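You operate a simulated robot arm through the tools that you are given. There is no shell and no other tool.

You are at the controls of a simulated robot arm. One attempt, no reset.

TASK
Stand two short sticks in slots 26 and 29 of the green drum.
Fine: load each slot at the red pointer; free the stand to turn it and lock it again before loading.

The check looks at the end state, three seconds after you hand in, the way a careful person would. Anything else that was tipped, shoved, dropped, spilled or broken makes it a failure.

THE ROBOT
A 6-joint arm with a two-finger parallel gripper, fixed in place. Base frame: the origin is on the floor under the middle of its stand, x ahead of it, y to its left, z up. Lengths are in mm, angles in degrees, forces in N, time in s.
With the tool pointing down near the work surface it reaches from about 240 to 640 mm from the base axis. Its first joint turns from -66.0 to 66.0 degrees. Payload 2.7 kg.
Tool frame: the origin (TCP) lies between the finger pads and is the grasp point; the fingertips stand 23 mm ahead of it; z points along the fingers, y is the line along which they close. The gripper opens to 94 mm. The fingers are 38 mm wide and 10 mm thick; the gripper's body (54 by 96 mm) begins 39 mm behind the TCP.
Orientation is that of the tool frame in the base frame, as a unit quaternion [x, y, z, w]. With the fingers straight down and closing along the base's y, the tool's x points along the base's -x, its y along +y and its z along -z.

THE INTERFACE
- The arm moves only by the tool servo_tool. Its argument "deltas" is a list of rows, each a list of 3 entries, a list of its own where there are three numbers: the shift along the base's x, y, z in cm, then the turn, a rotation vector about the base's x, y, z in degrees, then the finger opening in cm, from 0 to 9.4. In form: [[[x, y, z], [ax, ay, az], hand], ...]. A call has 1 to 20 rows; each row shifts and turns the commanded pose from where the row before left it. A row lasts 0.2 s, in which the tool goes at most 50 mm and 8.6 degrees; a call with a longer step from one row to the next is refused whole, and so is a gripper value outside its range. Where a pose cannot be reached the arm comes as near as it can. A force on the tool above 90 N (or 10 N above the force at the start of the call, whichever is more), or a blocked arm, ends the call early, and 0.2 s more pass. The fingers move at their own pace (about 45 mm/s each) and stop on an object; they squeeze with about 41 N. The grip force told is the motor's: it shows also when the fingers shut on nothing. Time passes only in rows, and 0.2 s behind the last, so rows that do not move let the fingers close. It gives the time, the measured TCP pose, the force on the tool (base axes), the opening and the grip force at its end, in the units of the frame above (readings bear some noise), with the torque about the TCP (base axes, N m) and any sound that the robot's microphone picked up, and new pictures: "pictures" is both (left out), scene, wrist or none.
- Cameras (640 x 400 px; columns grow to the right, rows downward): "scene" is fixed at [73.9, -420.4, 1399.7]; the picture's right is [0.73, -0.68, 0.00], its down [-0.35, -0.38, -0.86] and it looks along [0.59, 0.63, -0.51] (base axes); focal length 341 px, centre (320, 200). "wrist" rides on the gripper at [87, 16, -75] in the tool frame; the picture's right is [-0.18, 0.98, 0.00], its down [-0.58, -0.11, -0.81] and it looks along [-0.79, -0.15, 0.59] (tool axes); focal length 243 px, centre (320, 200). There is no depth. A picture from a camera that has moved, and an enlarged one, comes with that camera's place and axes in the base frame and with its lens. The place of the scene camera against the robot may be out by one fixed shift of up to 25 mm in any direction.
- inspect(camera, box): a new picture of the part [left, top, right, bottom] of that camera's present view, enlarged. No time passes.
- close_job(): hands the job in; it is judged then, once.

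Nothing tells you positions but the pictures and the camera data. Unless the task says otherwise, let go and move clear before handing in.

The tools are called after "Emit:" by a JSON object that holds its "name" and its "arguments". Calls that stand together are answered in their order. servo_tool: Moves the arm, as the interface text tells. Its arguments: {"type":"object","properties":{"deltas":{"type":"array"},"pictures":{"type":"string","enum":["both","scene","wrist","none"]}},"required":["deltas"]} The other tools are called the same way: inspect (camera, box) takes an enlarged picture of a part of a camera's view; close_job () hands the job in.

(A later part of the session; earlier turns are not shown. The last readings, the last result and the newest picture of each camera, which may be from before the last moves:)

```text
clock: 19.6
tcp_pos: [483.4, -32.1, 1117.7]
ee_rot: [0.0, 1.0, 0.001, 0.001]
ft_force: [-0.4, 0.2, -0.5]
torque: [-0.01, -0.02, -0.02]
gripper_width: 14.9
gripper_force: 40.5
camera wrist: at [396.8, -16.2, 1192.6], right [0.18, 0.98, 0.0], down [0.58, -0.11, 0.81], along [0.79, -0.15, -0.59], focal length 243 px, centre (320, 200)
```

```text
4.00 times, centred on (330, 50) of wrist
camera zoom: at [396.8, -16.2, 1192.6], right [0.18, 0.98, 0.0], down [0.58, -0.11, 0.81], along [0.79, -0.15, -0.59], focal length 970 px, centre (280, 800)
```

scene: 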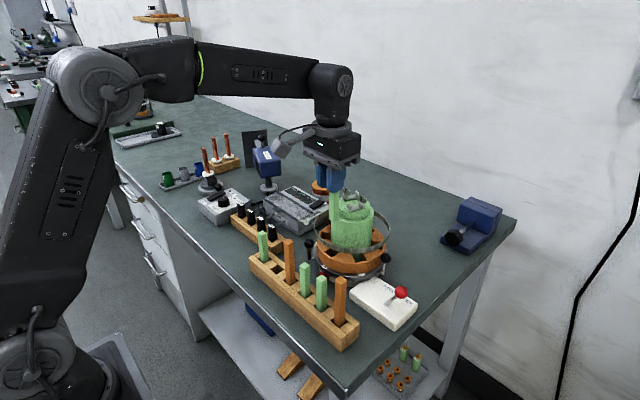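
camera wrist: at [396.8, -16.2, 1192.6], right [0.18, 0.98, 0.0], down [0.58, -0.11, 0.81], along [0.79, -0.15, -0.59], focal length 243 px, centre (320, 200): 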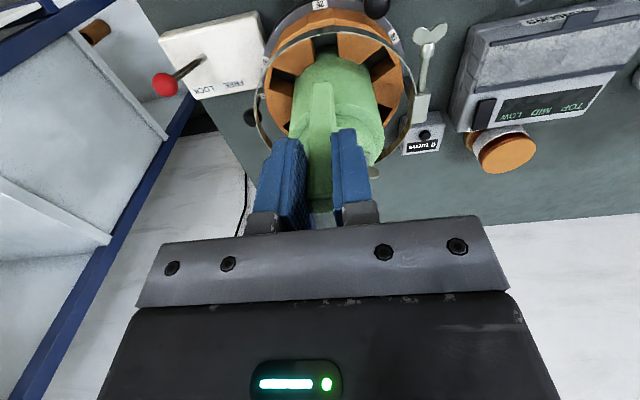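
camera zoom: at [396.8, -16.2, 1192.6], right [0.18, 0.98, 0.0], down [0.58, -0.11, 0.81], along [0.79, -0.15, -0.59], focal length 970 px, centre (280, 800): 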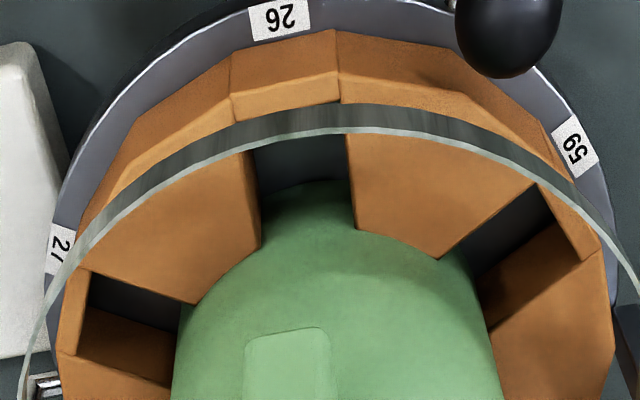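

Slot 26 spans y −40…−18 and x 483–505, so the stick needs a shift of about +3 mm in y. I'll lower to just above the ring and look again.

Emit:
{"name": "servo_tool", "arguments": {"deltas": [[[0, 0.28, -1.0], [0, 0, 0], 0.5], [[0, 0, -2], [0, 0, 0], 0.5], [[0, 0, -2], [0, 0, 0], 0.5], [[0, 0, -1.7], [0, 0, 0], 0.5], [[0, 0, 0], [0, 0, 0], 0.5]]}}

Emit:
{"name": "inspect", "arguments": {"camera": "wrist", "box": [240, 20, 400, 120]}}

Emit:
{"name": "inspect", "arguments": {"camera": "scene", "box": [290, 170, 410, 280]}}

```text
clock: 20.8
tcp_pos: [482.7, -29.1, 1049.4]
ee_rot: [0.0, 1.0, 0.001, 0.001]
ft_force: [-0.2, 0.3, 0.0]
torque: [0.0, -0.02, 0.0]
gripper_width: 14.9
gripper_force: 41.5
camera wrist: at [396.5, -13.3, 1124.3], right [0.18, 0.98, 0.0], down [0.58, -0.11, 0.81], along [0.79, -0.15, -0.59], focal length 243 px, centre (320, 200)
```

scene: 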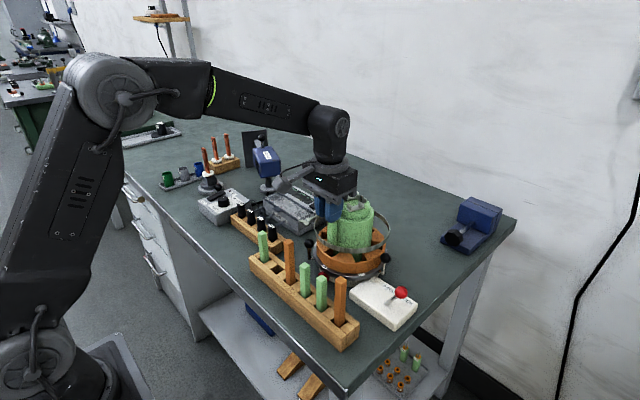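
wrist: 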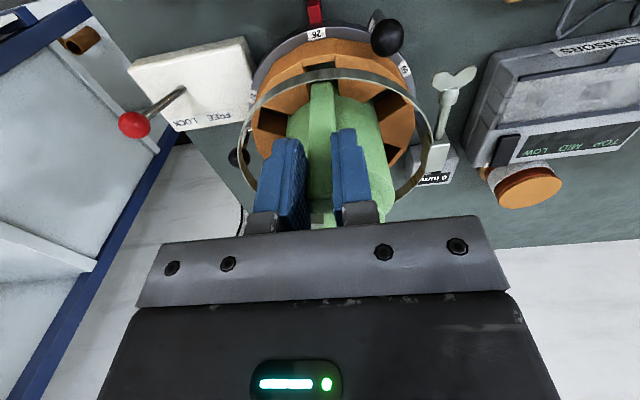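

```text
4.00 times, centred on (320, 70) of wrist
camera zoom: at [396.5, -13.3, 1124.3], right [0.18, 0.98, 0.0], down [0.58, -0.11, 0.81], along [0.79, -0.15, -0.59], focal length 970 px, centre (320, 720)
```

zoom: 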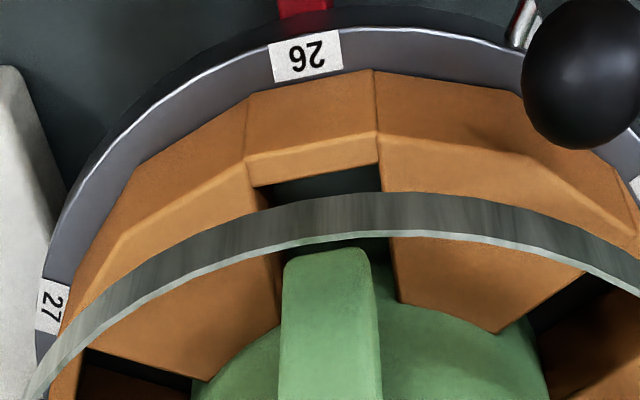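

```text
3.64 times, centred on (350, 225) of scene
camera zoom: at [73.9, -420.4, 1399.7], right [0.73, -0.68, 0.0], down [-0.35, -0.38, -0.86], along [0.59, 0.63, -0.51], focal length 1240 px, centre (211, 109)
```

zoom: 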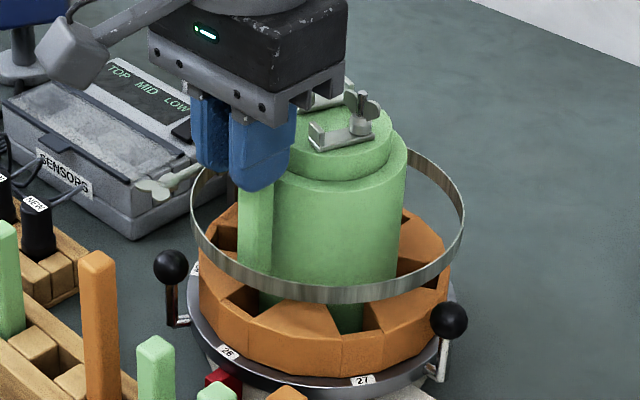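

The stick is centred over slot 26. Lowering into the slot, keeping the fingertips above the hoop.

Emit:
{"name": "servo_tool", "arguments": {"deltas": [[[-0.05, -0.05, -1.0], [0, 0, 0], 0.5], [[0, 0, -1], [0, 0, 0], 0.5], [[0, 0, -1], [0, 0, 0], 0.5], [[0, 0, -0.9], [0, 0, 0], 0.5], [[0, 0, 0], [0, 0, 0], 0.5]]}}

Emit:
{"name": "inspect", "arguments": {"camera": "wrist", "box": [240, 40, 400, 160]}}

Emit:
{"name": "inspect", "arguments": {"camera": "scene", "box": [290, 170, 410, 280]}}

```text
clock: 22.0
tcp_pos: [484.0, -30.5, 1010.8]
ee_rot: [0.0, 1.0, 0.001, 0.001]
ft_force: [-0.3, 0.5, 0.2]
torque: [-0.01, -0.01, -0.02]
gripper_width: 15.1
gripper_force: 41.3
camera wrist: at [396.3, -13.9, 1086.0], right [0.18, 0.98, 0.0], down [0.58, -0.11, 0.81], along [0.79, -0.15, -0.59], focal length 243 px, centre (320, 200)
```

scene: 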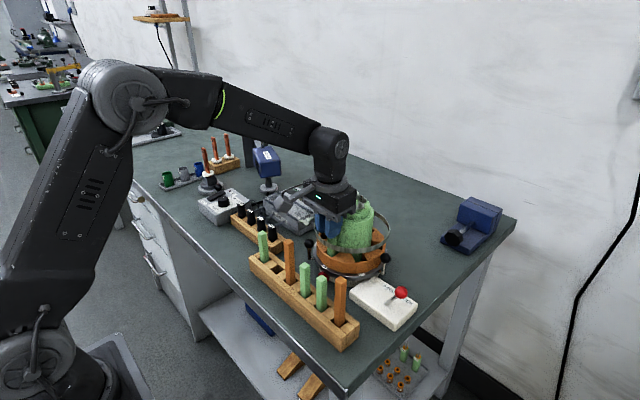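
wrist: 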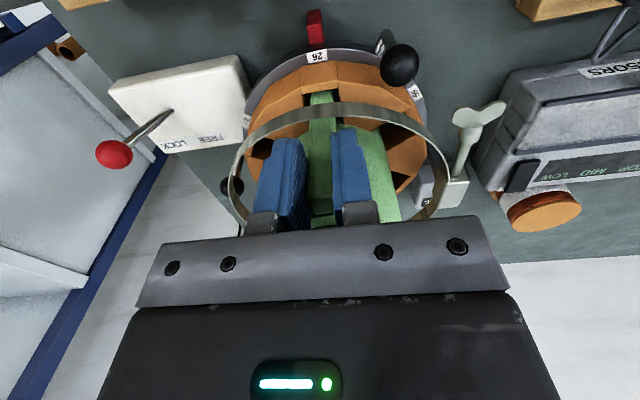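

```text
3.33 times, centred on (320, 100) of wrist
camera zoom: at [396.3, -13.9, 1086.0], right [0.18, 0.98, 0.0], down [0.58, -0.11, 0.81], along [0.79, -0.15, -0.59], focal length 809 px, centre (320, 533)
```

zoom: 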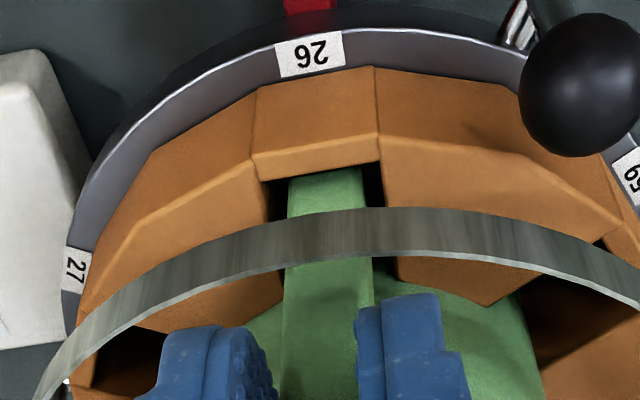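

```text
3.64 times, centred on (350, 225) of scene
camera zoom: at [73.9, -420.4, 1399.7], right [0.73, -0.68, 0.0], down [-0.35, -0.38, -0.86], along [0.59, 0.63, -0.51], focal length 1240 px, centre (211, 109)
```

zoom: 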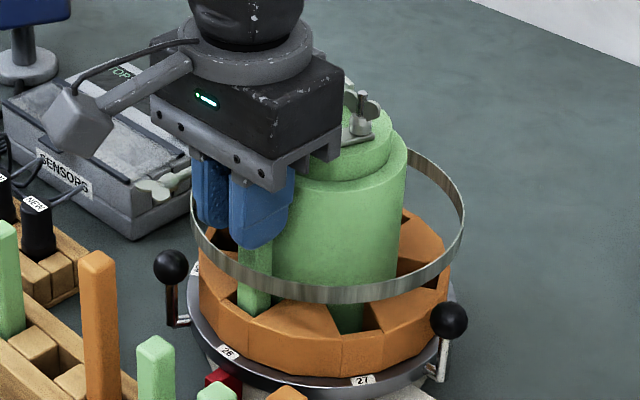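

Stick is centred in the slot with gaps both sides; hoop top is z≈974, so I'll lower ~8 mm more and then check the force.

Emit:
{"name": "servo_tool", "arguments": {"deltas": [[[-0.05, 0.05, -0.4], [0, 0, 0], 0.5], [[0, 0, -0.4], [0, 0, 0], 0.5], [[0, 0, 0], [0, 0, 0], 0.5]]}}

Emit:
{"name": "inspect", "arguments": {"camera": "wrist", "box": [240, 40, 400, 160]}}

Emit:
{"name": "inspect", "arguments": {"camera": "scene", "box": [300, 190, 380, 280]}}

```text
clock: 22.8
tcp_pos: [481.7, -29.7, 1001.8]
ee_rot: [-0.001, 1.0, 0.001, 0.0]
ft_force: [0.4, 0.3, -0.1]
torque: [0.02, -0.01, -0.02]
gripper_width: 15.0
gripper_force: 41.2
camera wrist: at [394.8, -12.8, 1077.7], right [0.18, 0.98, 0.0], down [0.58, -0.11, 0.81], along [0.79, -0.15, -0.59], focal length 243 px, centre (320, 200)
```

scene: 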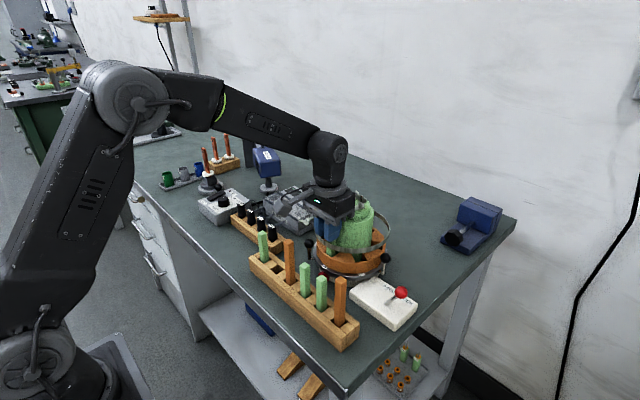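
wrist: 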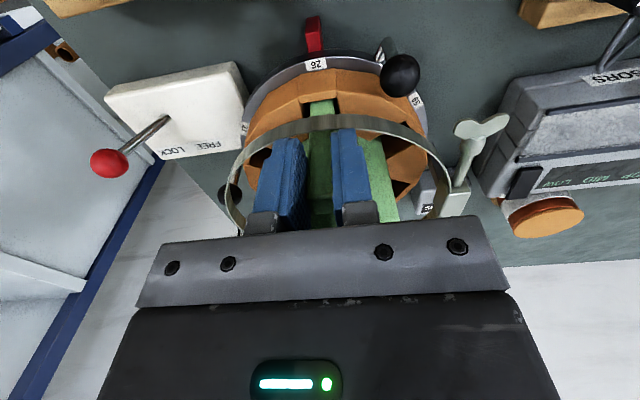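

```text
3.33 times, centred on (320, 100) of wrist
camera zoom: at [394.8, -12.8, 1077.7], right [0.18, 0.98, 0.0], down [0.58, -0.11, 0.81], along [0.79, -0.15, -0.59], focal length 809 px, centre (320, 533)
```

zoom: 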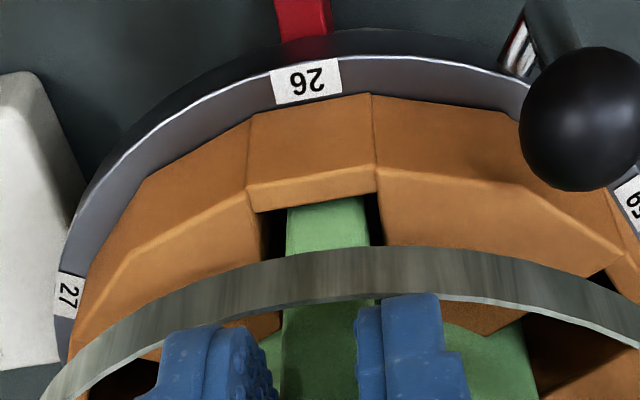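

```text
4.44 times, centred on (340, 235) of scene
camera zoom: at [73.9, -420.4, 1399.7], right [0.73, -0.68, 0.0], down [-0.35, -0.38, -0.86], along [0.59, 0.63, -0.51], focal length 1515 px, centre (231, 44)
```

zoom: 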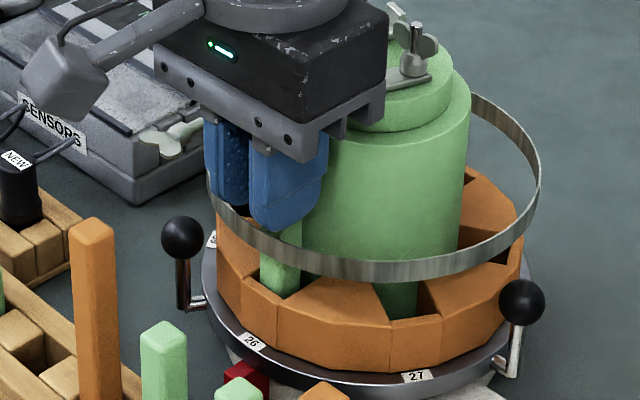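

No contact yet and the fingertips are a few mm above the hoop, so I'll release here for a short settle into the slot.

Emit:
{"name": "servo_tool", "arguments": {"deltas": [[[0, 0, 0], [0, 0, 0], 1.9], [[0, 0, 0], [0, 0, 0], 2.6], [[0, 0, 0], [0, 0, 0], 3.0], [[0, 0, 0], [0, 0, 0], 3.0]]}}

Emit:
{"name": "inspect", "arguments": {"camera": "wrist", "box": [240, 40, 400, 240]}}

Emit:
{"name": "inspect", "arguments": {"camera": "scene", "box": [300, 190, 380, 280]}}

```text
clock: 23.8
tcp_pos: [482.0, -27.9, 1003.0]
ee_rot: [0.0, 1.0, 0.001, 0.001]
ft_force: [-0.2, 0.1, 0.1]
torque: [-0.03, 0.01, 0.0]
gripper_width: 30.2
gripper_force: 0.1
camera wrist: at [394.9, -12.9, 1077.8], right [0.18, 0.98, 0.0], down [0.58, -0.11, 0.81], along [0.79, -0.15, -0.59], focal length 243 px, centre (320, 200)
```

scene: 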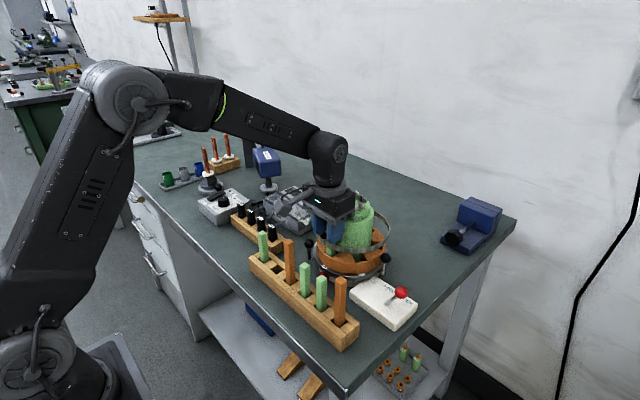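
wrist: 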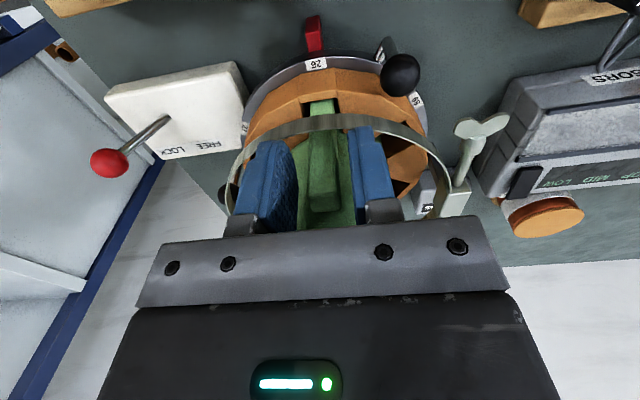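

```text
2.00 times, centred on (320, 140) of wrist
camera zoom: at [394.9, -12.9, 1077.8], right [0.18, 0.98, 0.0], down [0.58, -0.11, 0.81], along [0.79, -0.15, -0.59], focal length 485 px, centre (320, 320)
```

zoom: 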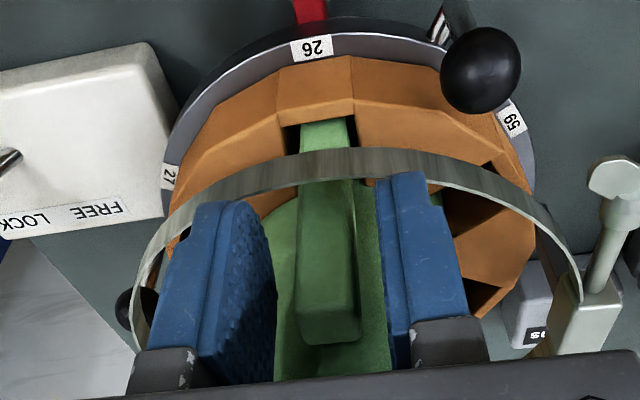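

```text
4.44 times, centred on (340, 235) of scene
camera zoom: at [73.9, -420.4, 1399.7], right [0.73, -0.68, 0.0], down [-0.35, -0.38, -0.86], along [0.59, 0.63, -0.51], focal length 1515 px, centre (231, 44)
```

zoom: 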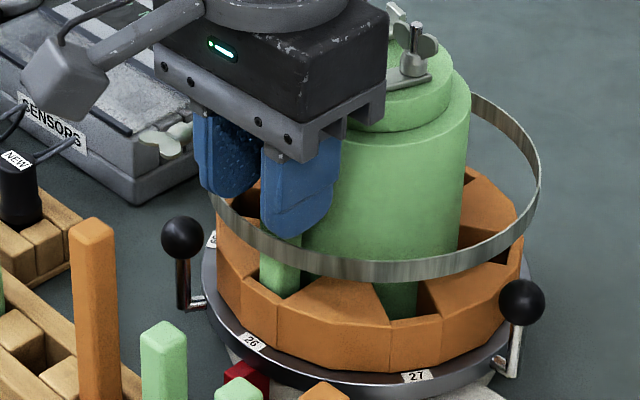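

The stick settled and stands in slot 26. Raising straight up, fingers open.

Emit:
{"name": "servo_tool", "arguments": {"deltas": [[[0, 0, 1], [0, 0, 0], 3.0], [[0, 0, 2], [0, 0, 0], 3.0], [[0, 0, 2], [0, 0, 0], 3.0], [[0, 0, 2.5], [0, 0, 0], 3.0], [[0, 0, 2.5], [0, 0, 0], 3.0], [[0, 0, 2], [0, 0, 0], 3.0], [[0, 0, 0], [0, 0, 0], 3.0]]}}

Emit:
{"name": "inspect", "arguments": {"camera": "wrist", "box": [240, 0, 420, 160]}}

Emit:
{"name": "inspect", "arguments": {"camera": "scene", "box": [290, 170, 410, 280]}}

```text
clock: 25.4
tcp_pos: [482.0, -30.1, 1122.8]
ee_rot: [-0.002, 1.0, 0.0, 0.001]
ft_force: [0.3, 0.6, -1.0]
torque: [0.0, 0.02, 0.02]
gripper_width: 30.3
gripper_force: 0.0
camera wrist: at [395.1, -13.2, 1198.1], right [0.18, 0.98, 0.0], down [0.58, -0.11, 0.81], along [0.79, -0.15, -0.59], focal length 243 px, centre (320, 200)
```

scene: 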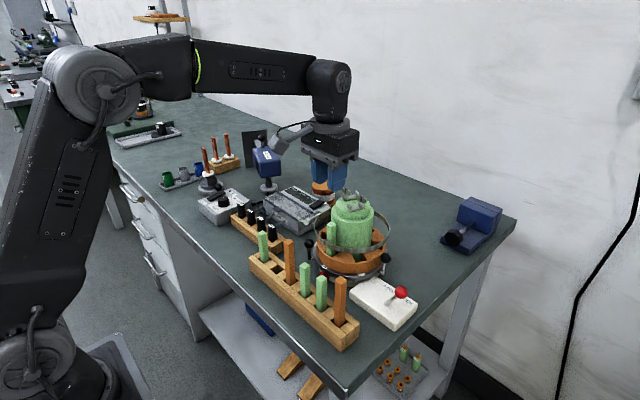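
wrist: 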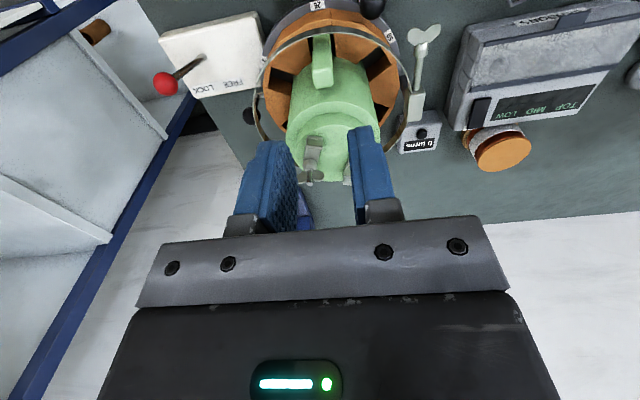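

```text
2.50 times, centred on (330, 80) of wrist
camera zoom: at [395.1, -13.2, 1198.1], right [0.18, 0.98, 0.0], down [0.58, -0.11, 0.81], along [0.79, -0.15, -0.59], focal length 606 px, centre (295, 500)
```

zoom: 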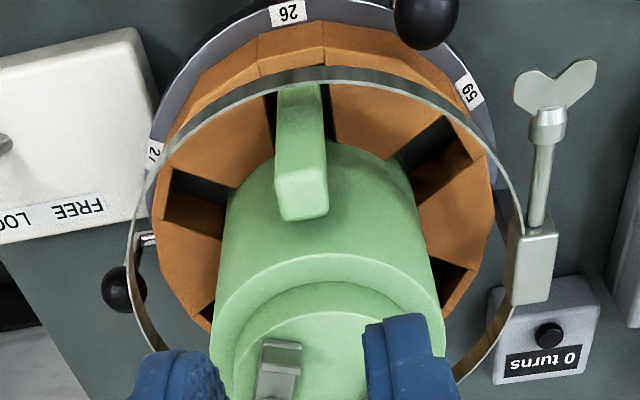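

```text
3.64 times, centred on (350, 225) of scene
camera zoom: at [73.9, -420.4, 1399.7], right [0.73, -0.68, 0.0], down [-0.35, -0.38, -0.86], along [0.59, 0.63, -0.51], focal length 1240 px, centre (211, 109)
```

zoom: 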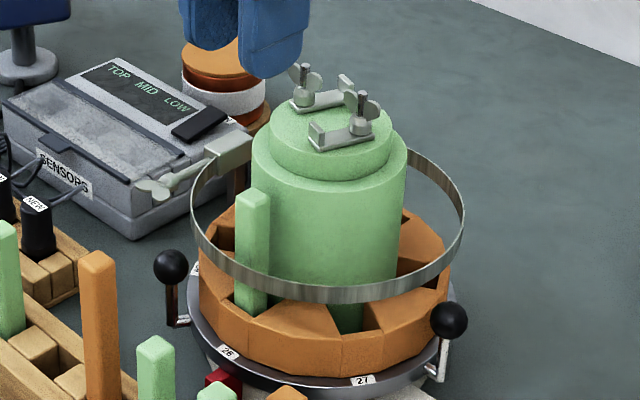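

Stick one stands properly in slot 26. Now I'll swing to the −y side (yaw +90°) to read the remaining label and look at the lever.

Emit:
{"name": "servo_tool", "arguments": {"deltas": [[[0.3, -1.75, 0], [0, 0, 7.5], 5], [[0.3, -1.75, 0], [0, 0, 7.5], 7], [[0.3, -1.75, 0], [0, 0, 7.5], 9], [[0.3, -1.75, 0], [0, 0, 7.5], 9.4], [[0.4, -1.75, 0], [0, 0, 7.5], 9.4], [[0.4, -1.75, 0], [0, 0, 7.5], 9.4], [[0.4, -1.75, -0.6], [0, 0, 7.5], 9.4], [[0.4, -1.75, -0.6], [0, 0, 7.5], 9.4], [[0.4, -1.75, -0.6], [0, 0, 7.5], 9.4], [[0.4, -1.75, -0.6], [0, 0, 7.5], 9.4], [[0.4, -1.75, -0.6], [0, 0, 7.5], 9.4], [[0.4, -1.75, -0.6], [0, 0, 7.5], 9.4], [[0, 0, 0], [0, 0, 0], 9.4]]}}

Emit:
{"name": "inspect", "arguments": {"camera": "wrist", "box": [230, 40, 410, 230]}}

```text
clock: 28.2
tcp_pos: [526.3, -240.0, 1086.7]
ee_rot: [0.708, -0.706, -0.001, 0.0]
ft_force: [0.0, 0.5, 0.3]
torque: [0.03, 0.04, -0.02]
gripper_width: 94.0
gripper_force: 0.1
camera wrist: at [510.3, -326.1, 1163.0], right [-0.98, 0.18, 0.0], down [0.11, 0.58, 0.81], along [0.15, 0.79, -0.59], focal length 243 px, centre (320, 200)
```

scene: 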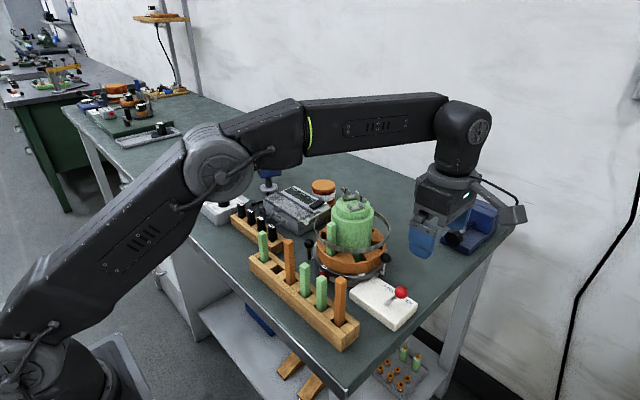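
wrist: 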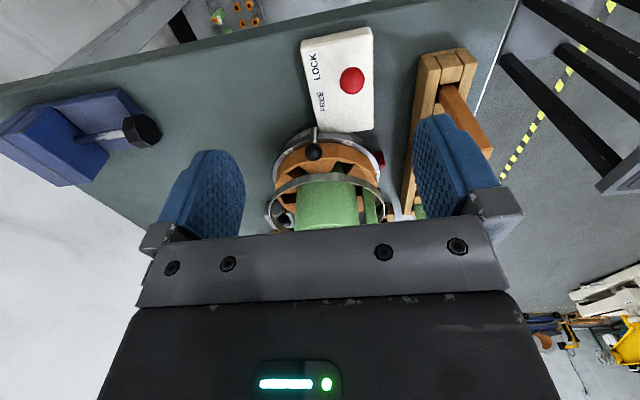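

```text
2.11 times, centred on (320, 135) of wrist
camera zoom: at [510.3, -326.1, 1163.0], right [-0.98, 0.18, 0.0], down [0.11, 0.58, 0.81], along [0.15, 0.79, -0.59], focal length 511 px, centre (320, 337)
```

zoom: 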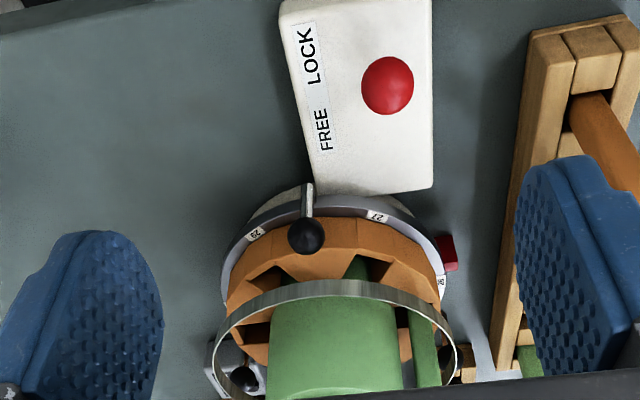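

Emit:
{"name": "inspect", "arguments": {"camera": "wrist", "box": [275, 135, 315, 165]}}

Emit:
{"name": "inspect", "arguments": {"camera": "wrist", "box": [290, 20, 390, 140]}}

Emit:
{"name": "inspect", "arguments": {"camera": "wrist", "box": [260, 115, 400, 220]}}

```text
13.33 times, centred on (295, 150) of wrist
camera zoom: at [510.3, -326.1, 1163.0], right [-0.98, 0.18, 0.0], down [0.11, 0.58, 0.81], along [0.15, 0.79, -0.59], focal length 3235 px, centre (653, 867)
```

zoom: 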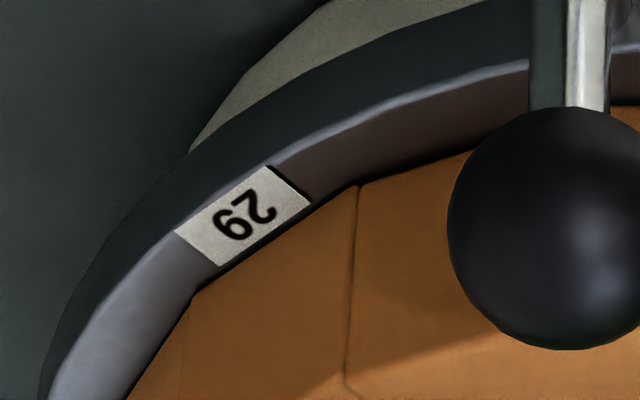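

```text
3.33 times, centred on (340, 80) of wrist
camera zoom: at [510.3, -326.1, 1163.0], right [-0.98, 0.18, 0.0], down [0.11, 0.58, 0.81], along [0.15, 0.79, -0.59], focal length 809 px, centre (253, 600)
```

zoom: 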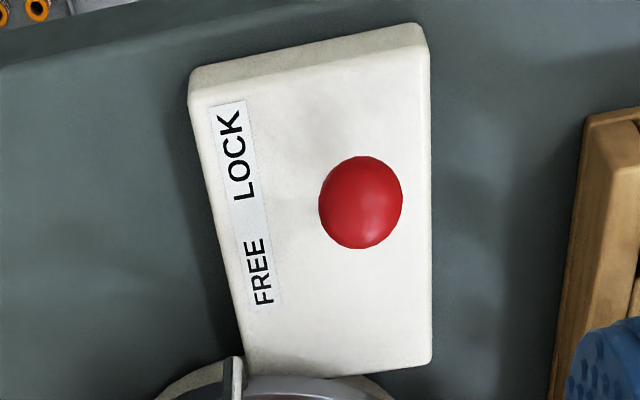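

```text
3.81 times, centred on (330, 168) of wrist
camera zoom: at [510.3, -326.1, 1163.0], right [-0.98, 0.18, 0.0], down [0.11, 0.58, 0.81], along [0.15, 0.79, -0.59], focal length 924 px, centre (282, 324)
```

zoom: 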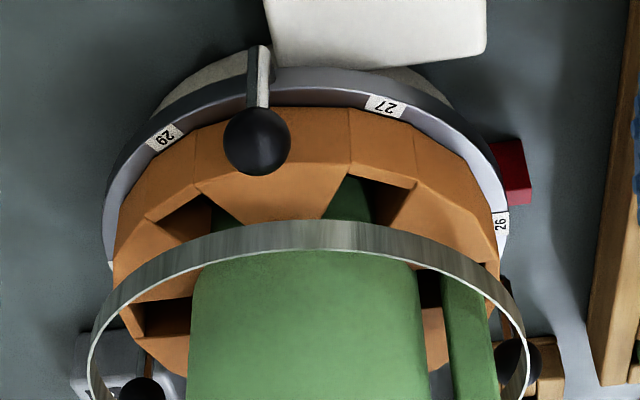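

Label 29 is confirmed at the (+x, −y) position, 120° from the pointer. The red knob sits at about (502, −203, 935), leaning to LOCK. I'll move over it with fingers at 48 mm and descend around it.

Emit:
{"name": "servo_tool", "arguments": {"deltas": [[[-0.8, 1.2, -1.5], [0, 0, 0], 4.8], [[-0.8, 1.2, -2], [0, 0, 0], 4.8], [[-0.8, 1.28, -2], [0, 0, 0], 4.8], [[0, 0, -2], [0, 0, 0], 4.8], [[0, 0, -2], [0, 0, 0], 4.8], [[0, 0, 0], [0, 0, 0], 4.8]]}}

Emit:
{"name": "inspect", "arguments": {"camera": "wrist", "box": [240, 40, 400, 240]}}

```text
clock: 29.6
tcp_pos: [502.2, -202.9, 992.6]
ee_rot: [0.708, -0.706, -0.001, 0.0]
ft_force: [-0.5, -0.4, 0.2]
torque: [-0.01, -0.02, 0.0]
gripper_width: 48.1
gripper_force: 0.0
camera wrist: at [486.3, -289.1, 1066.9], right [-0.98, 0.18, 0.0], down [0.11, 0.58, 0.81], along [0.15, 0.79, -0.59], focal length 243 px, centre (320, 200)
```

scene: 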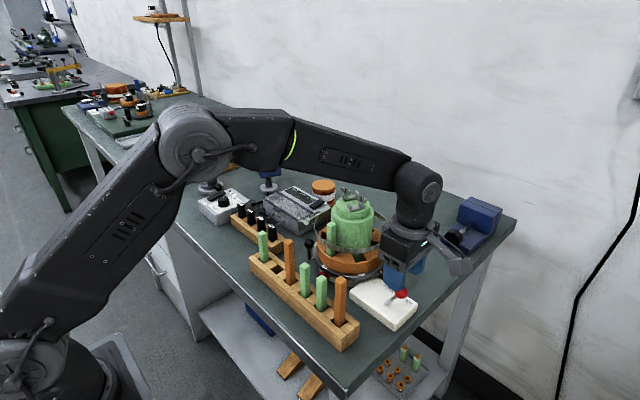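
wrist: 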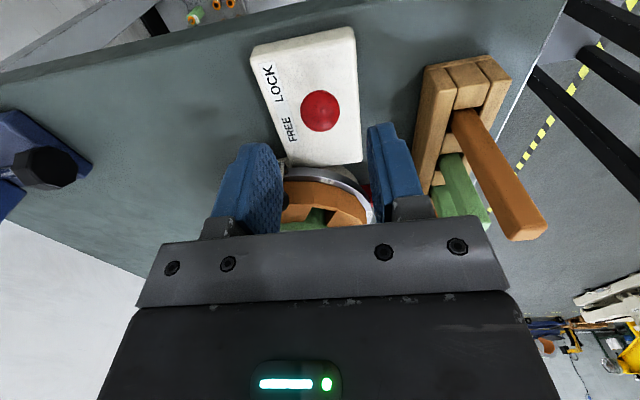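

```text
2.00 times, centred on (320, 140) of wrist
camera zoom: at [486.3, -289.1, 1066.9], right [-0.98, 0.18, 0.0], down [0.11, 0.58, 0.81], along [0.15, 0.79, -0.59], focal length 485 px, centre (320, 320)
```

zoom: 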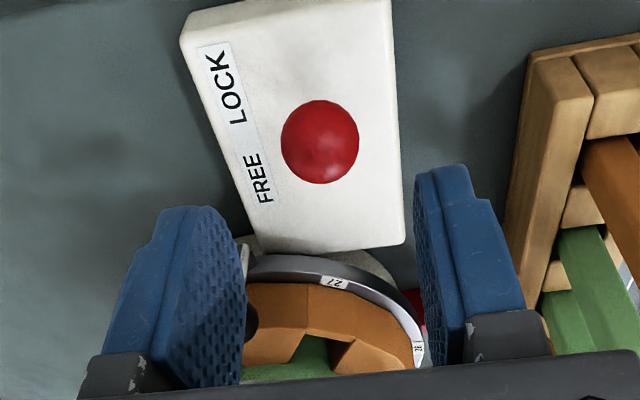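

The knob is exactly below between the fingers. Descending to its height and closing.

Emit:
{"name": "servo_tool", "arguments": {"deltas": [[[0, 0, -2], [0, 0, 0], 4.8], [[0, 0, -2], [0, 0, 0], 4.8], [[0, 0, -1.45], [0, 0, 0], 4.8], [[0, 0, 0], [0, 0, 0], 4.8]]}}

Emit:
{"name": "inspect", "arguments": {"camera": "wrist", "box": [240, 40, 400, 240]}}

```text
clock: 30.6
tcp_pos: [503.0, -202.5, 937.2]
ee_rot: [0.708, -0.706, -0.002, 0.0]
ft_force: [-1.3, 0.0, -0.2]
torque: [0.02, 0.04, 0.04]
gripper_width: 47.8
gripper_force: 0.0
camera wrist: at [486.2, -288.9, 1011.9], right [-0.98, 0.18, 0.0], down [0.11, 0.58, 0.81], along [0.15, 0.79, -0.59], focal length 243 px, centre (320, 200)
```

scene: 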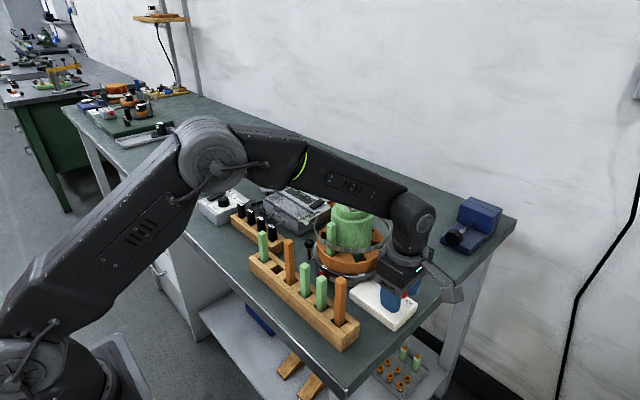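
wrist: 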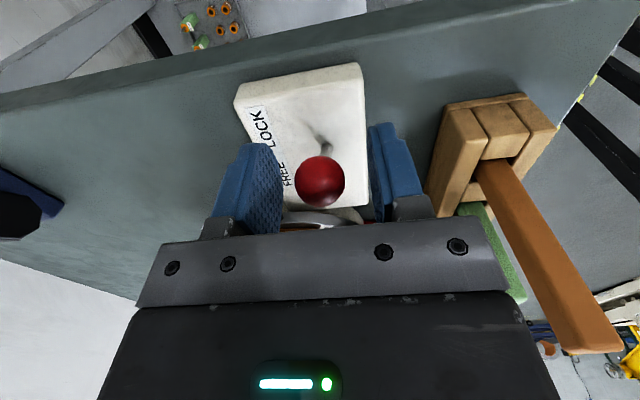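

```text
2.00 times, centred on (320, 140) of wrist
camera zoom: at [486.2, -288.9, 1011.9], right [-0.98, 0.18, 0.0], down [0.11, 0.58, 0.81], along [0.15, 0.79, -0.59], focal length 485 px, centre (320, 320)
```

zoom: 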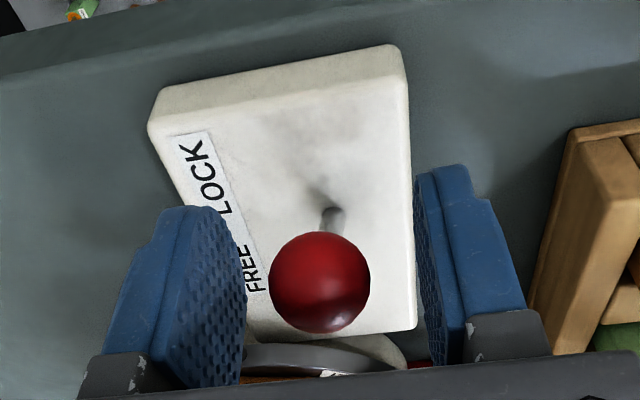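

The knob is exactly at the grasp point. Closing the fingers on it.

Emit:
{"name": "servo_tool", "arguments": {"deltas": [[[0, 0, 0], [0, 0, 0], 1.8], [[0, 0, 0], [0, 0, 0], 1.8], [[0, 0, 0], [0, 0, 0], 1.8]], "pictures": "none"}}

```text
clock: 31.4
tcp_pos: [500.8, -202.4, 936.9]
ee_rot: [0.707, -0.707, -0.001, 0.0]
ft_force: [-4.2, 0.3, 0.0]
torque: [-0.01, -0.01, 0.01]
gripper_width: 22.8
gripper_force: 45.0
```

Knob held (22.8 mm). Now swinging the lever along its arc toward FREE, half-way first.

Emit:
{"name": "servo_tool", "arguments": {"deltas": [[[0, 0.59, 0.27], [0, 0, 0], 1.8], [[0, 0.63, 0.19], [0, 0, 0], 1.8], [[0, 0.64, 0.12], [0, 0, 0], 1.8], [[0, 0.65, 0.04], [0, 0, 0], 1.8]]}}

Emit:
{"name": "inspect", "arguments": {"camera": "wrist", "box": [240, 40, 400, 240]}}

```text
clock: 32.4
tcp_pos: [502.2, -177.9, 945.9]
ee_rot: [0.707, -0.707, 0.001, 0.0]
ft_force: [-2.5, -21.1, 0.8]
torque: [-1.22, 0.01, -0.04]
gripper_width: 22.8
gripper_force: 44.9
camera wrist: at [485.7, -266.0, 1020.9], right [-0.98, 0.18, 0.0], down [0.11, 0.58, 0.81], along [0.15, 0.79, -0.59], focal length 243 px, centre (320, 200)
```

scene: 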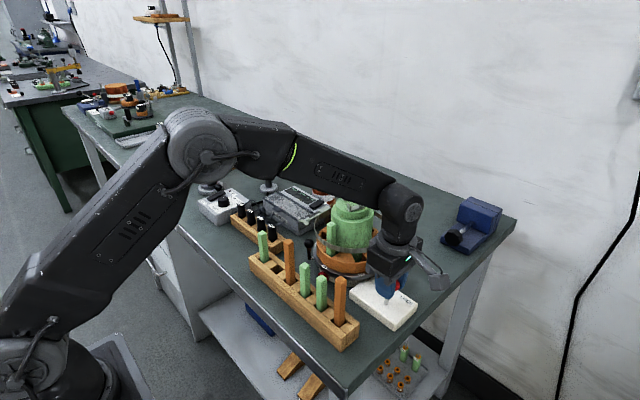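
wrist: 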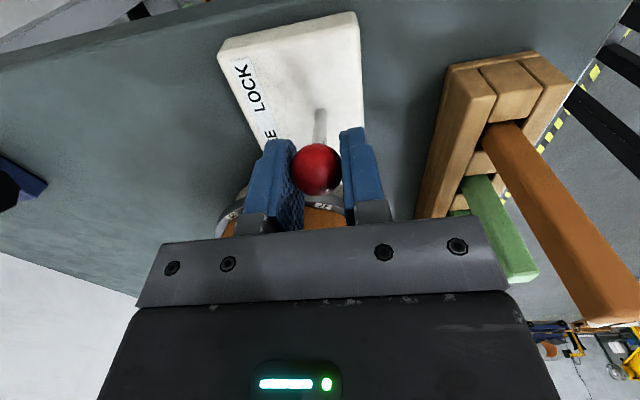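

```text
2.00 times, centred on (320, 140) of wrist
camera zoom: at [485.7, -266.0, 1020.9], right [-0.98, 0.18, 0.0], down [0.11, 0.58, 0.81], along [0.15, 0.79, -0.59], focal length 485 px, centre (320, 320)
```

zoom: 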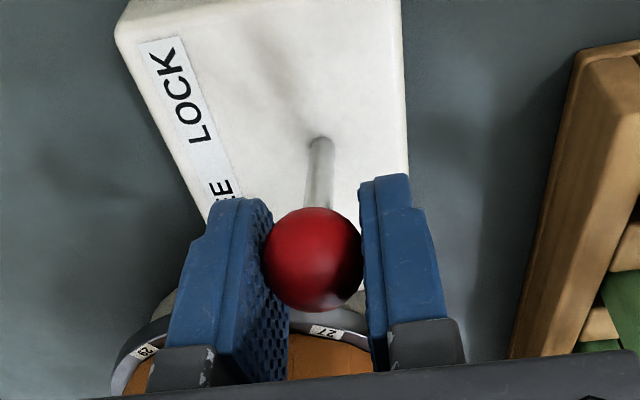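

The lever resists slightly (21 N) as expected near the middle. Continuing the arc to FREE.

Emit:
{"name": "servo_tool", "arguments": {"deltas": [[[0, 0.65, -0.02], [0, 0, 0], 1.8], [[0, 0.64, -0.1], [0, 0, 0], 1.8], [[0, 0.63, -0.2], [0, 0, 0], 1.8], [[0, 0.5, -0.25], [0, 0, 0], 1.8]]}}

Emit:
{"name": "inspect", "arguments": {"camera": "wrist", "box": [240, 40, 400, 240]}}

Emit:
{"name": "inspect", "arguments": {"camera": "scene", "box": [330, 230, 450, 330]}}

```text
clock: 33.4
tcp_pos: [502.0, -152.5, 941.2]
ee_rot: [0.709, -0.705, 0.001, 0.001]
ft_force: [-9.4, -10.2, 27.4]
torque: [-1.29, 0.01, -0.13]
gripper_width: 22.9
gripper_force: 45.0
camera wrist: at [485.9, -239.8, 1016.4], right [-0.98, 0.18, 0.0], down [0.11, 0.58, 0.81], along [0.15, 0.79, -0.59], focal length 243 px, centre (320, 200)
```

scene: 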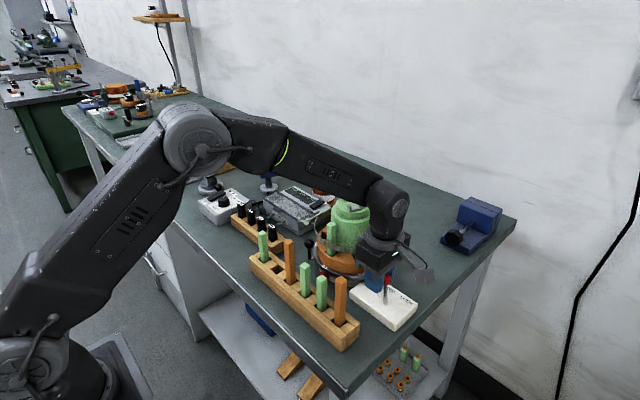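
wrist: 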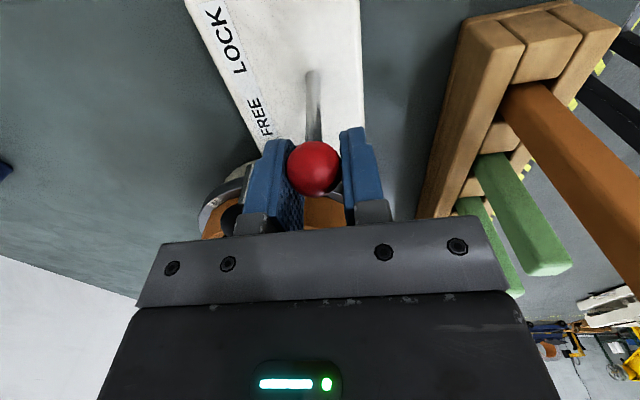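

```text
2.00 times, centred on (320, 140) of wrist
camera zoom: at [485.9, -239.8, 1016.4], right [-0.98, 0.18, 0.0], down [0.11, 0.58, 0.81], along [0.15, 0.79, -0.59], focal length 485 px, centre (320, 320)
```

zoom: 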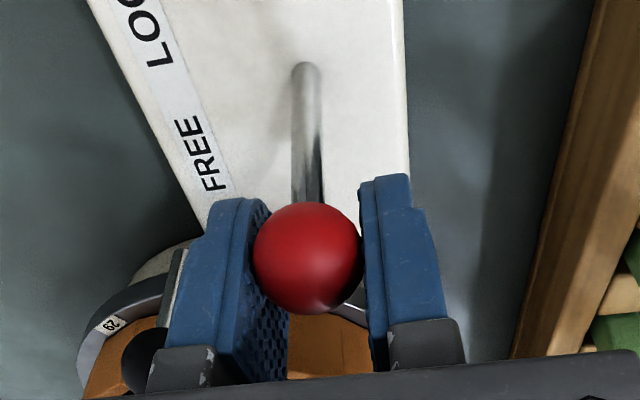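

```text
4.00 times, centred on (390, 280) of scene
camera zoom: at [73.2, -420.5, 1399.7], right [0.73, -0.68, 0.0], down [-0.35, -0.38, -0.86], along [0.59, 0.63, -0.51], focal length 1363 px, centre (40, -120)
```

zoom: 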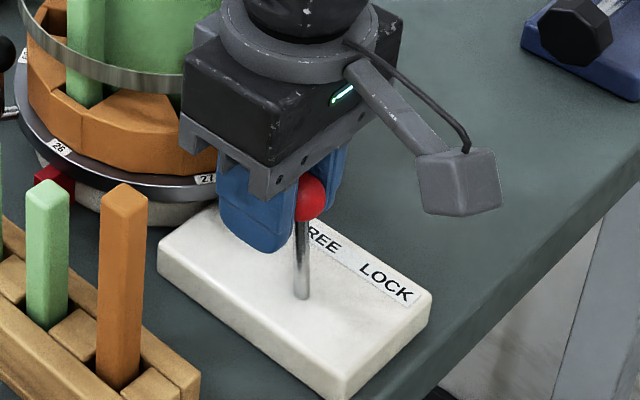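

The knob lags the fingers by ~9 mm and leans only partly toward FREE. I'll continue a bit further in +y and watch the forces.

Emit:
{"name": "servo_tool", "arguments": {"deltas": [[[0, 0.4, 0], [0, 0, 0], 1.8], [[0, 0.4, 0], [0, 0, 0], 1.8], [[0, 0, 0], [0, 0, 0], 1.8]]}}

Emit:
{"name": "inspect", "arguments": {"camera": "wrist", "box": [240, 40, 400, 240]}}

Emit:
{"name": "inspect", "arguments": {"camera": "scene", "box": [330, 230, 450, 330]}}

```text
clock: 34.2
tcp_pos: [502.3, -145.1, 937.7]
ee_rot: [0.707, -0.707, -0.001, 0.001]
ft_force: [2.3, -16.8, 6.9]
torque: [-1.18, -0.05, 0.06]
gripper_width: 22.7
gripper_force: 45.3
camera wrist: at [486.0, -232.4, 1013.1], right [-0.98, 0.18, 0.0], down [0.11, 0.58, 0.81], along [0.15, 0.79, -0.59], focal length 243 px, centre (320, 200)
```

scene: 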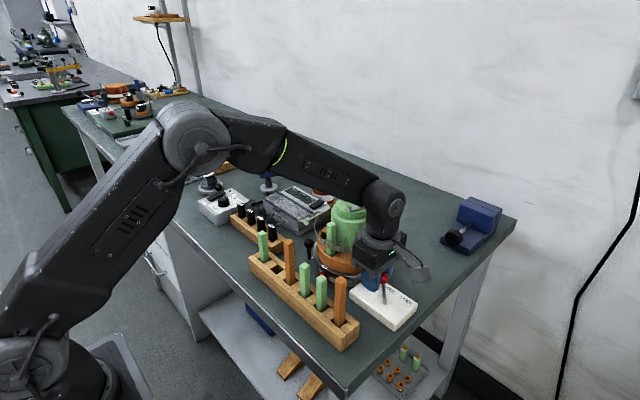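
wrist: 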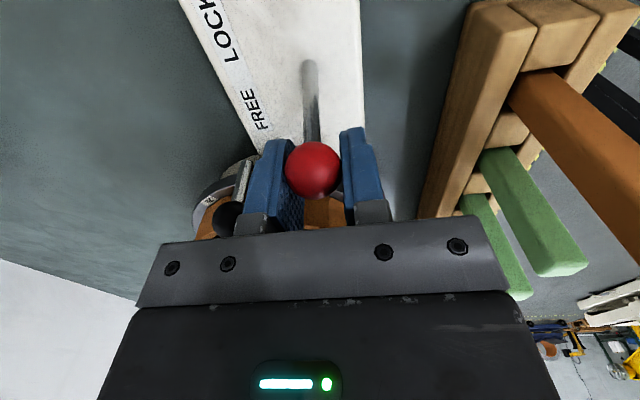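

```text
2.00 times, centred on (320, 140) of wrist
camera zoom: at [486.0, -232.4, 1013.1], right [-0.98, 0.18, 0.0], down [0.11, 0.58, 0.81], along [0.15, 0.79, -0.59], focal length 485 px, centre (320, 320)
```

zoom: 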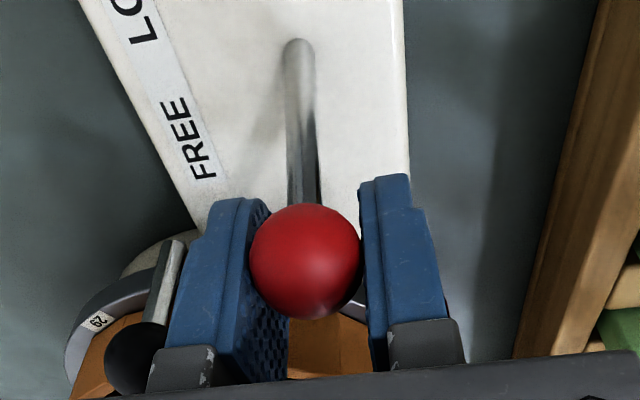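

```text
4.00 times, centred on (390, 280) of scene
camera zoom: at [73.9, -420.8, 1399.6], right [0.73, -0.68, 0.0], down [-0.35, -0.38, -0.86], along [0.59, 0.63, -0.51], focal length 1363 px, centre (40, -120)
```

zoom: 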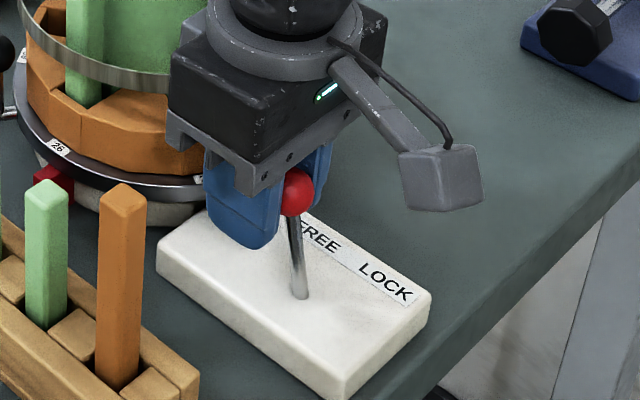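

Now the knob follows, leaning toward FREE but maybe not at the stop. I'll go ~8 mm further with the hand 4 mm higher for hoop clearance.

Emit:
{"name": "servo_tool", "arguments": {"deltas": [[[0, 0.2, 0.2], [0, 0, 0], 1.8], [[0, 0.3, 0.2], [0, 0, 0], 1.8], [[0, 0.3, 0.0], [0, 0, 0], 1.8], [[0, 0, 0], [0, 0, 0], 1.8]]}}

Emit:
{"name": "inspect", "arguments": {"camera": "wrist", "box": [240, 40, 400, 240]}}

Emit:
{"name": "inspect", "arguments": {"camera": "scene", "box": [330, 230, 450, 330]}}

```text
clock: 35.2
tcp_pos: [501.0, -137.8, 938.5]
ee_rot: [-0.707, 0.707, 0.003, -0.001]
ft_force: [17.8, -15.7, -34.2]
torque: [0.29, 0.13, 0.28]
gripper_width: 22.8
gripper_force: 45.1
camera wrist: at [486.1, -223.6, 1014.2], right [-0.98, 0.18, 0.01], down [0.11, 0.58, 0.81], along [0.14, 0.8, -0.59], focal length 243 px, centre (320, 200)
```

scene: 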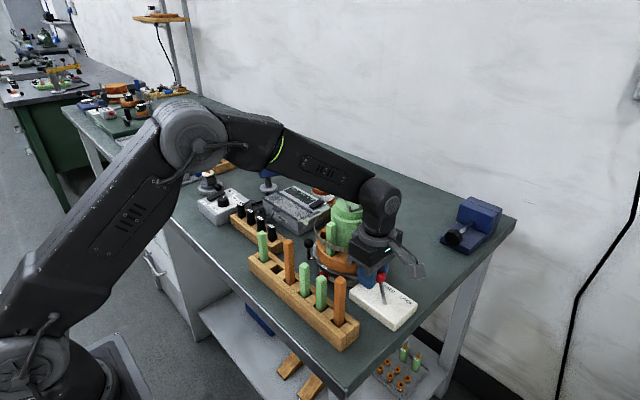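
wrist: 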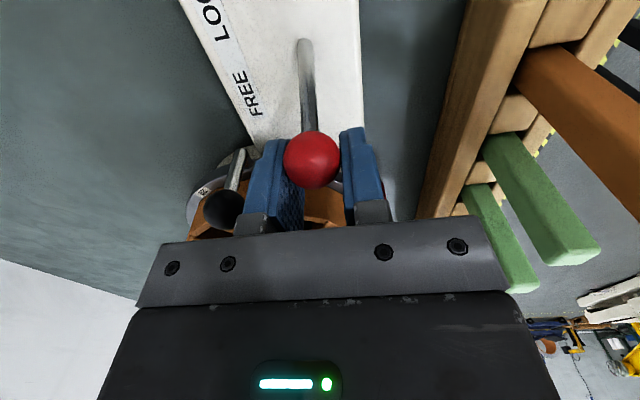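

```text
2.00 times, centred on (320, 140) of wrist
camera zoom: at [486.1, -223.6, 1014.2], right [-0.98, 0.18, 0.01], down [0.11, 0.58, 0.81], along [0.14, 0.8, -0.59], focal length 485 px, centre (320, 320)
```

zoom: 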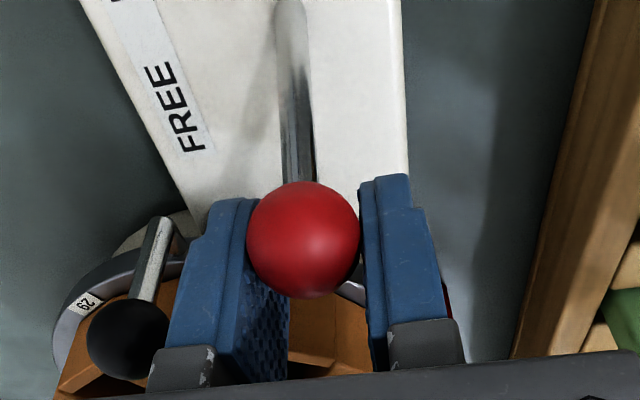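

```text
4.00 times, centred on (390, 280) of scene
camera zoom: at [75.0, -421.0, 1399.4], right [0.73, -0.68, 0.0], down [-0.35, -0.38, -0.86], along [0.58, 0.63, -0.51], focal length 1363 px, centre (40, -120)
```

zoom: 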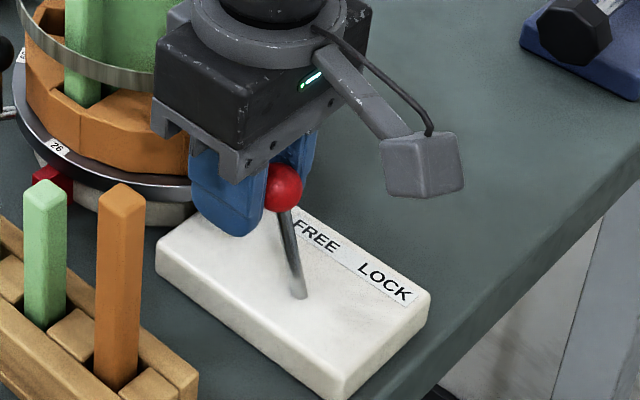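

The lever now leans clearly to FREE. I'll let go of the knob and rise to see where it rests.

Emit:
{"name": "servo_tool", "arguments": {"deltas": [[[0, 0, 0], [0, 0, 0], 4.4], [[0, 0, 0], [0, 0, 0], 4.4], [[0, 0, 0], [0, 0, 0], 4.4], [[0, -0.3, 1], [0, 0, 0], 4.4], [[0, -0.5, 2], [0, 0, 0], 4.4], [[0, -0.5, 2], [0, 0, 0], 4.4], [[0, -1, 1], [0, 0, 0], 4.4], [[0, 0, 0], [0, 0, 0], 4.4]]}}

Emit:
{"name": "inspect", "arguments": {"camera": "wrist", "box": [240, 20, 400, 240]}}

Emit:
{"name": "inspect", "arguments": {"camera": "scene", "box": [310, 210, 450, 330]}}

```text
clock: 37.0
tcp_pos: [500.6, -159.5, 1001.9]
ee_rot: [0.708, -0.706, -0.001, 0.0]
ft_force: [-0.2, 0.4, -0.8]
torque: [-0.02, -0.02, 0.01]
gripper_width: 44.0
gripper_force: 0.1
camera wrist: at [485.3, -246.8, 1077.4], right [-0.98, 0.18, 0.0], down [0.11, 0.58, 0.81], along [0.15, 0.79, -0.59], focal length 243 px, centre (320, 200)
```

scene: 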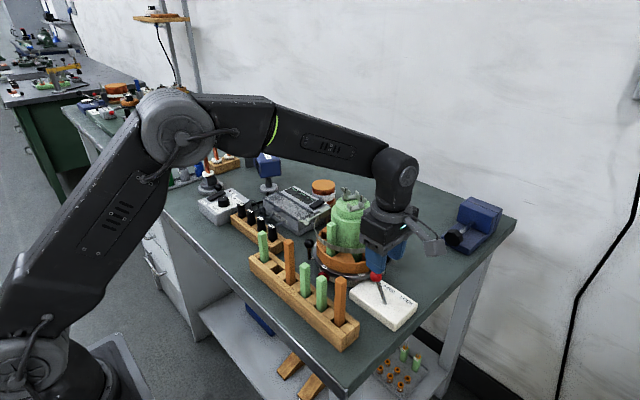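
wrist: 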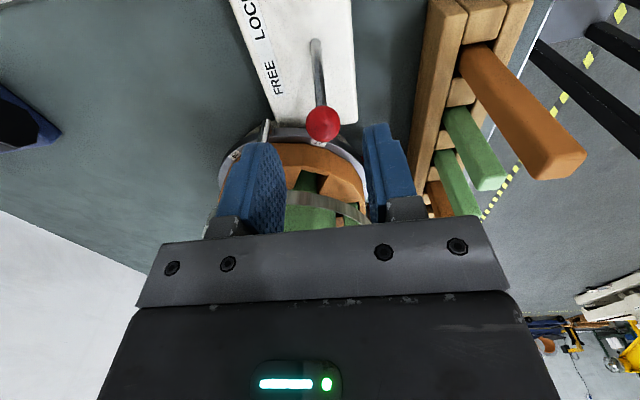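

```text
1.82 times, centred on (320, 130) of wrist
camera zoom: at [485.3, -246.8, 1077.4], right [-0.98, 0.18, 0.0], down [0.11, 0.58, 0.81], along [0.15, 0.79, -0.59], focal length 441 px, centre (320, 327)
```

zoom: 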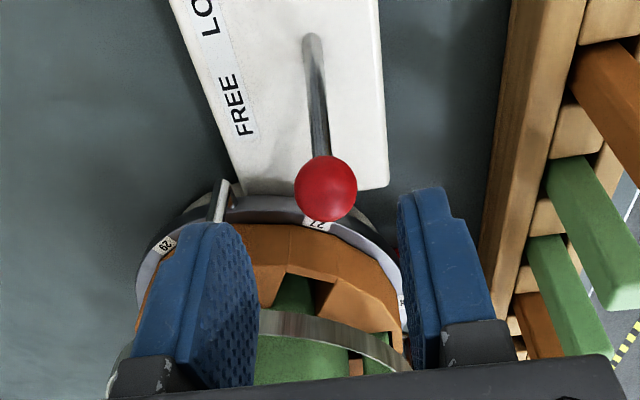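

```text
3.33 times, centred on (380, 270) of scene
camera zoom: at [73.9, -420.5, 1399.7], right [0.73, -0.68, 0.0], down [-0.35, -0.38, -0.86], along [0.59, 0.63, -0.51], focal length 1136 px, centre (120, -33)
```

zoom: 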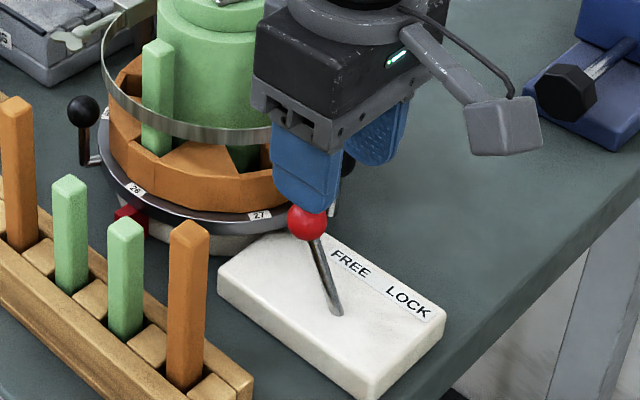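

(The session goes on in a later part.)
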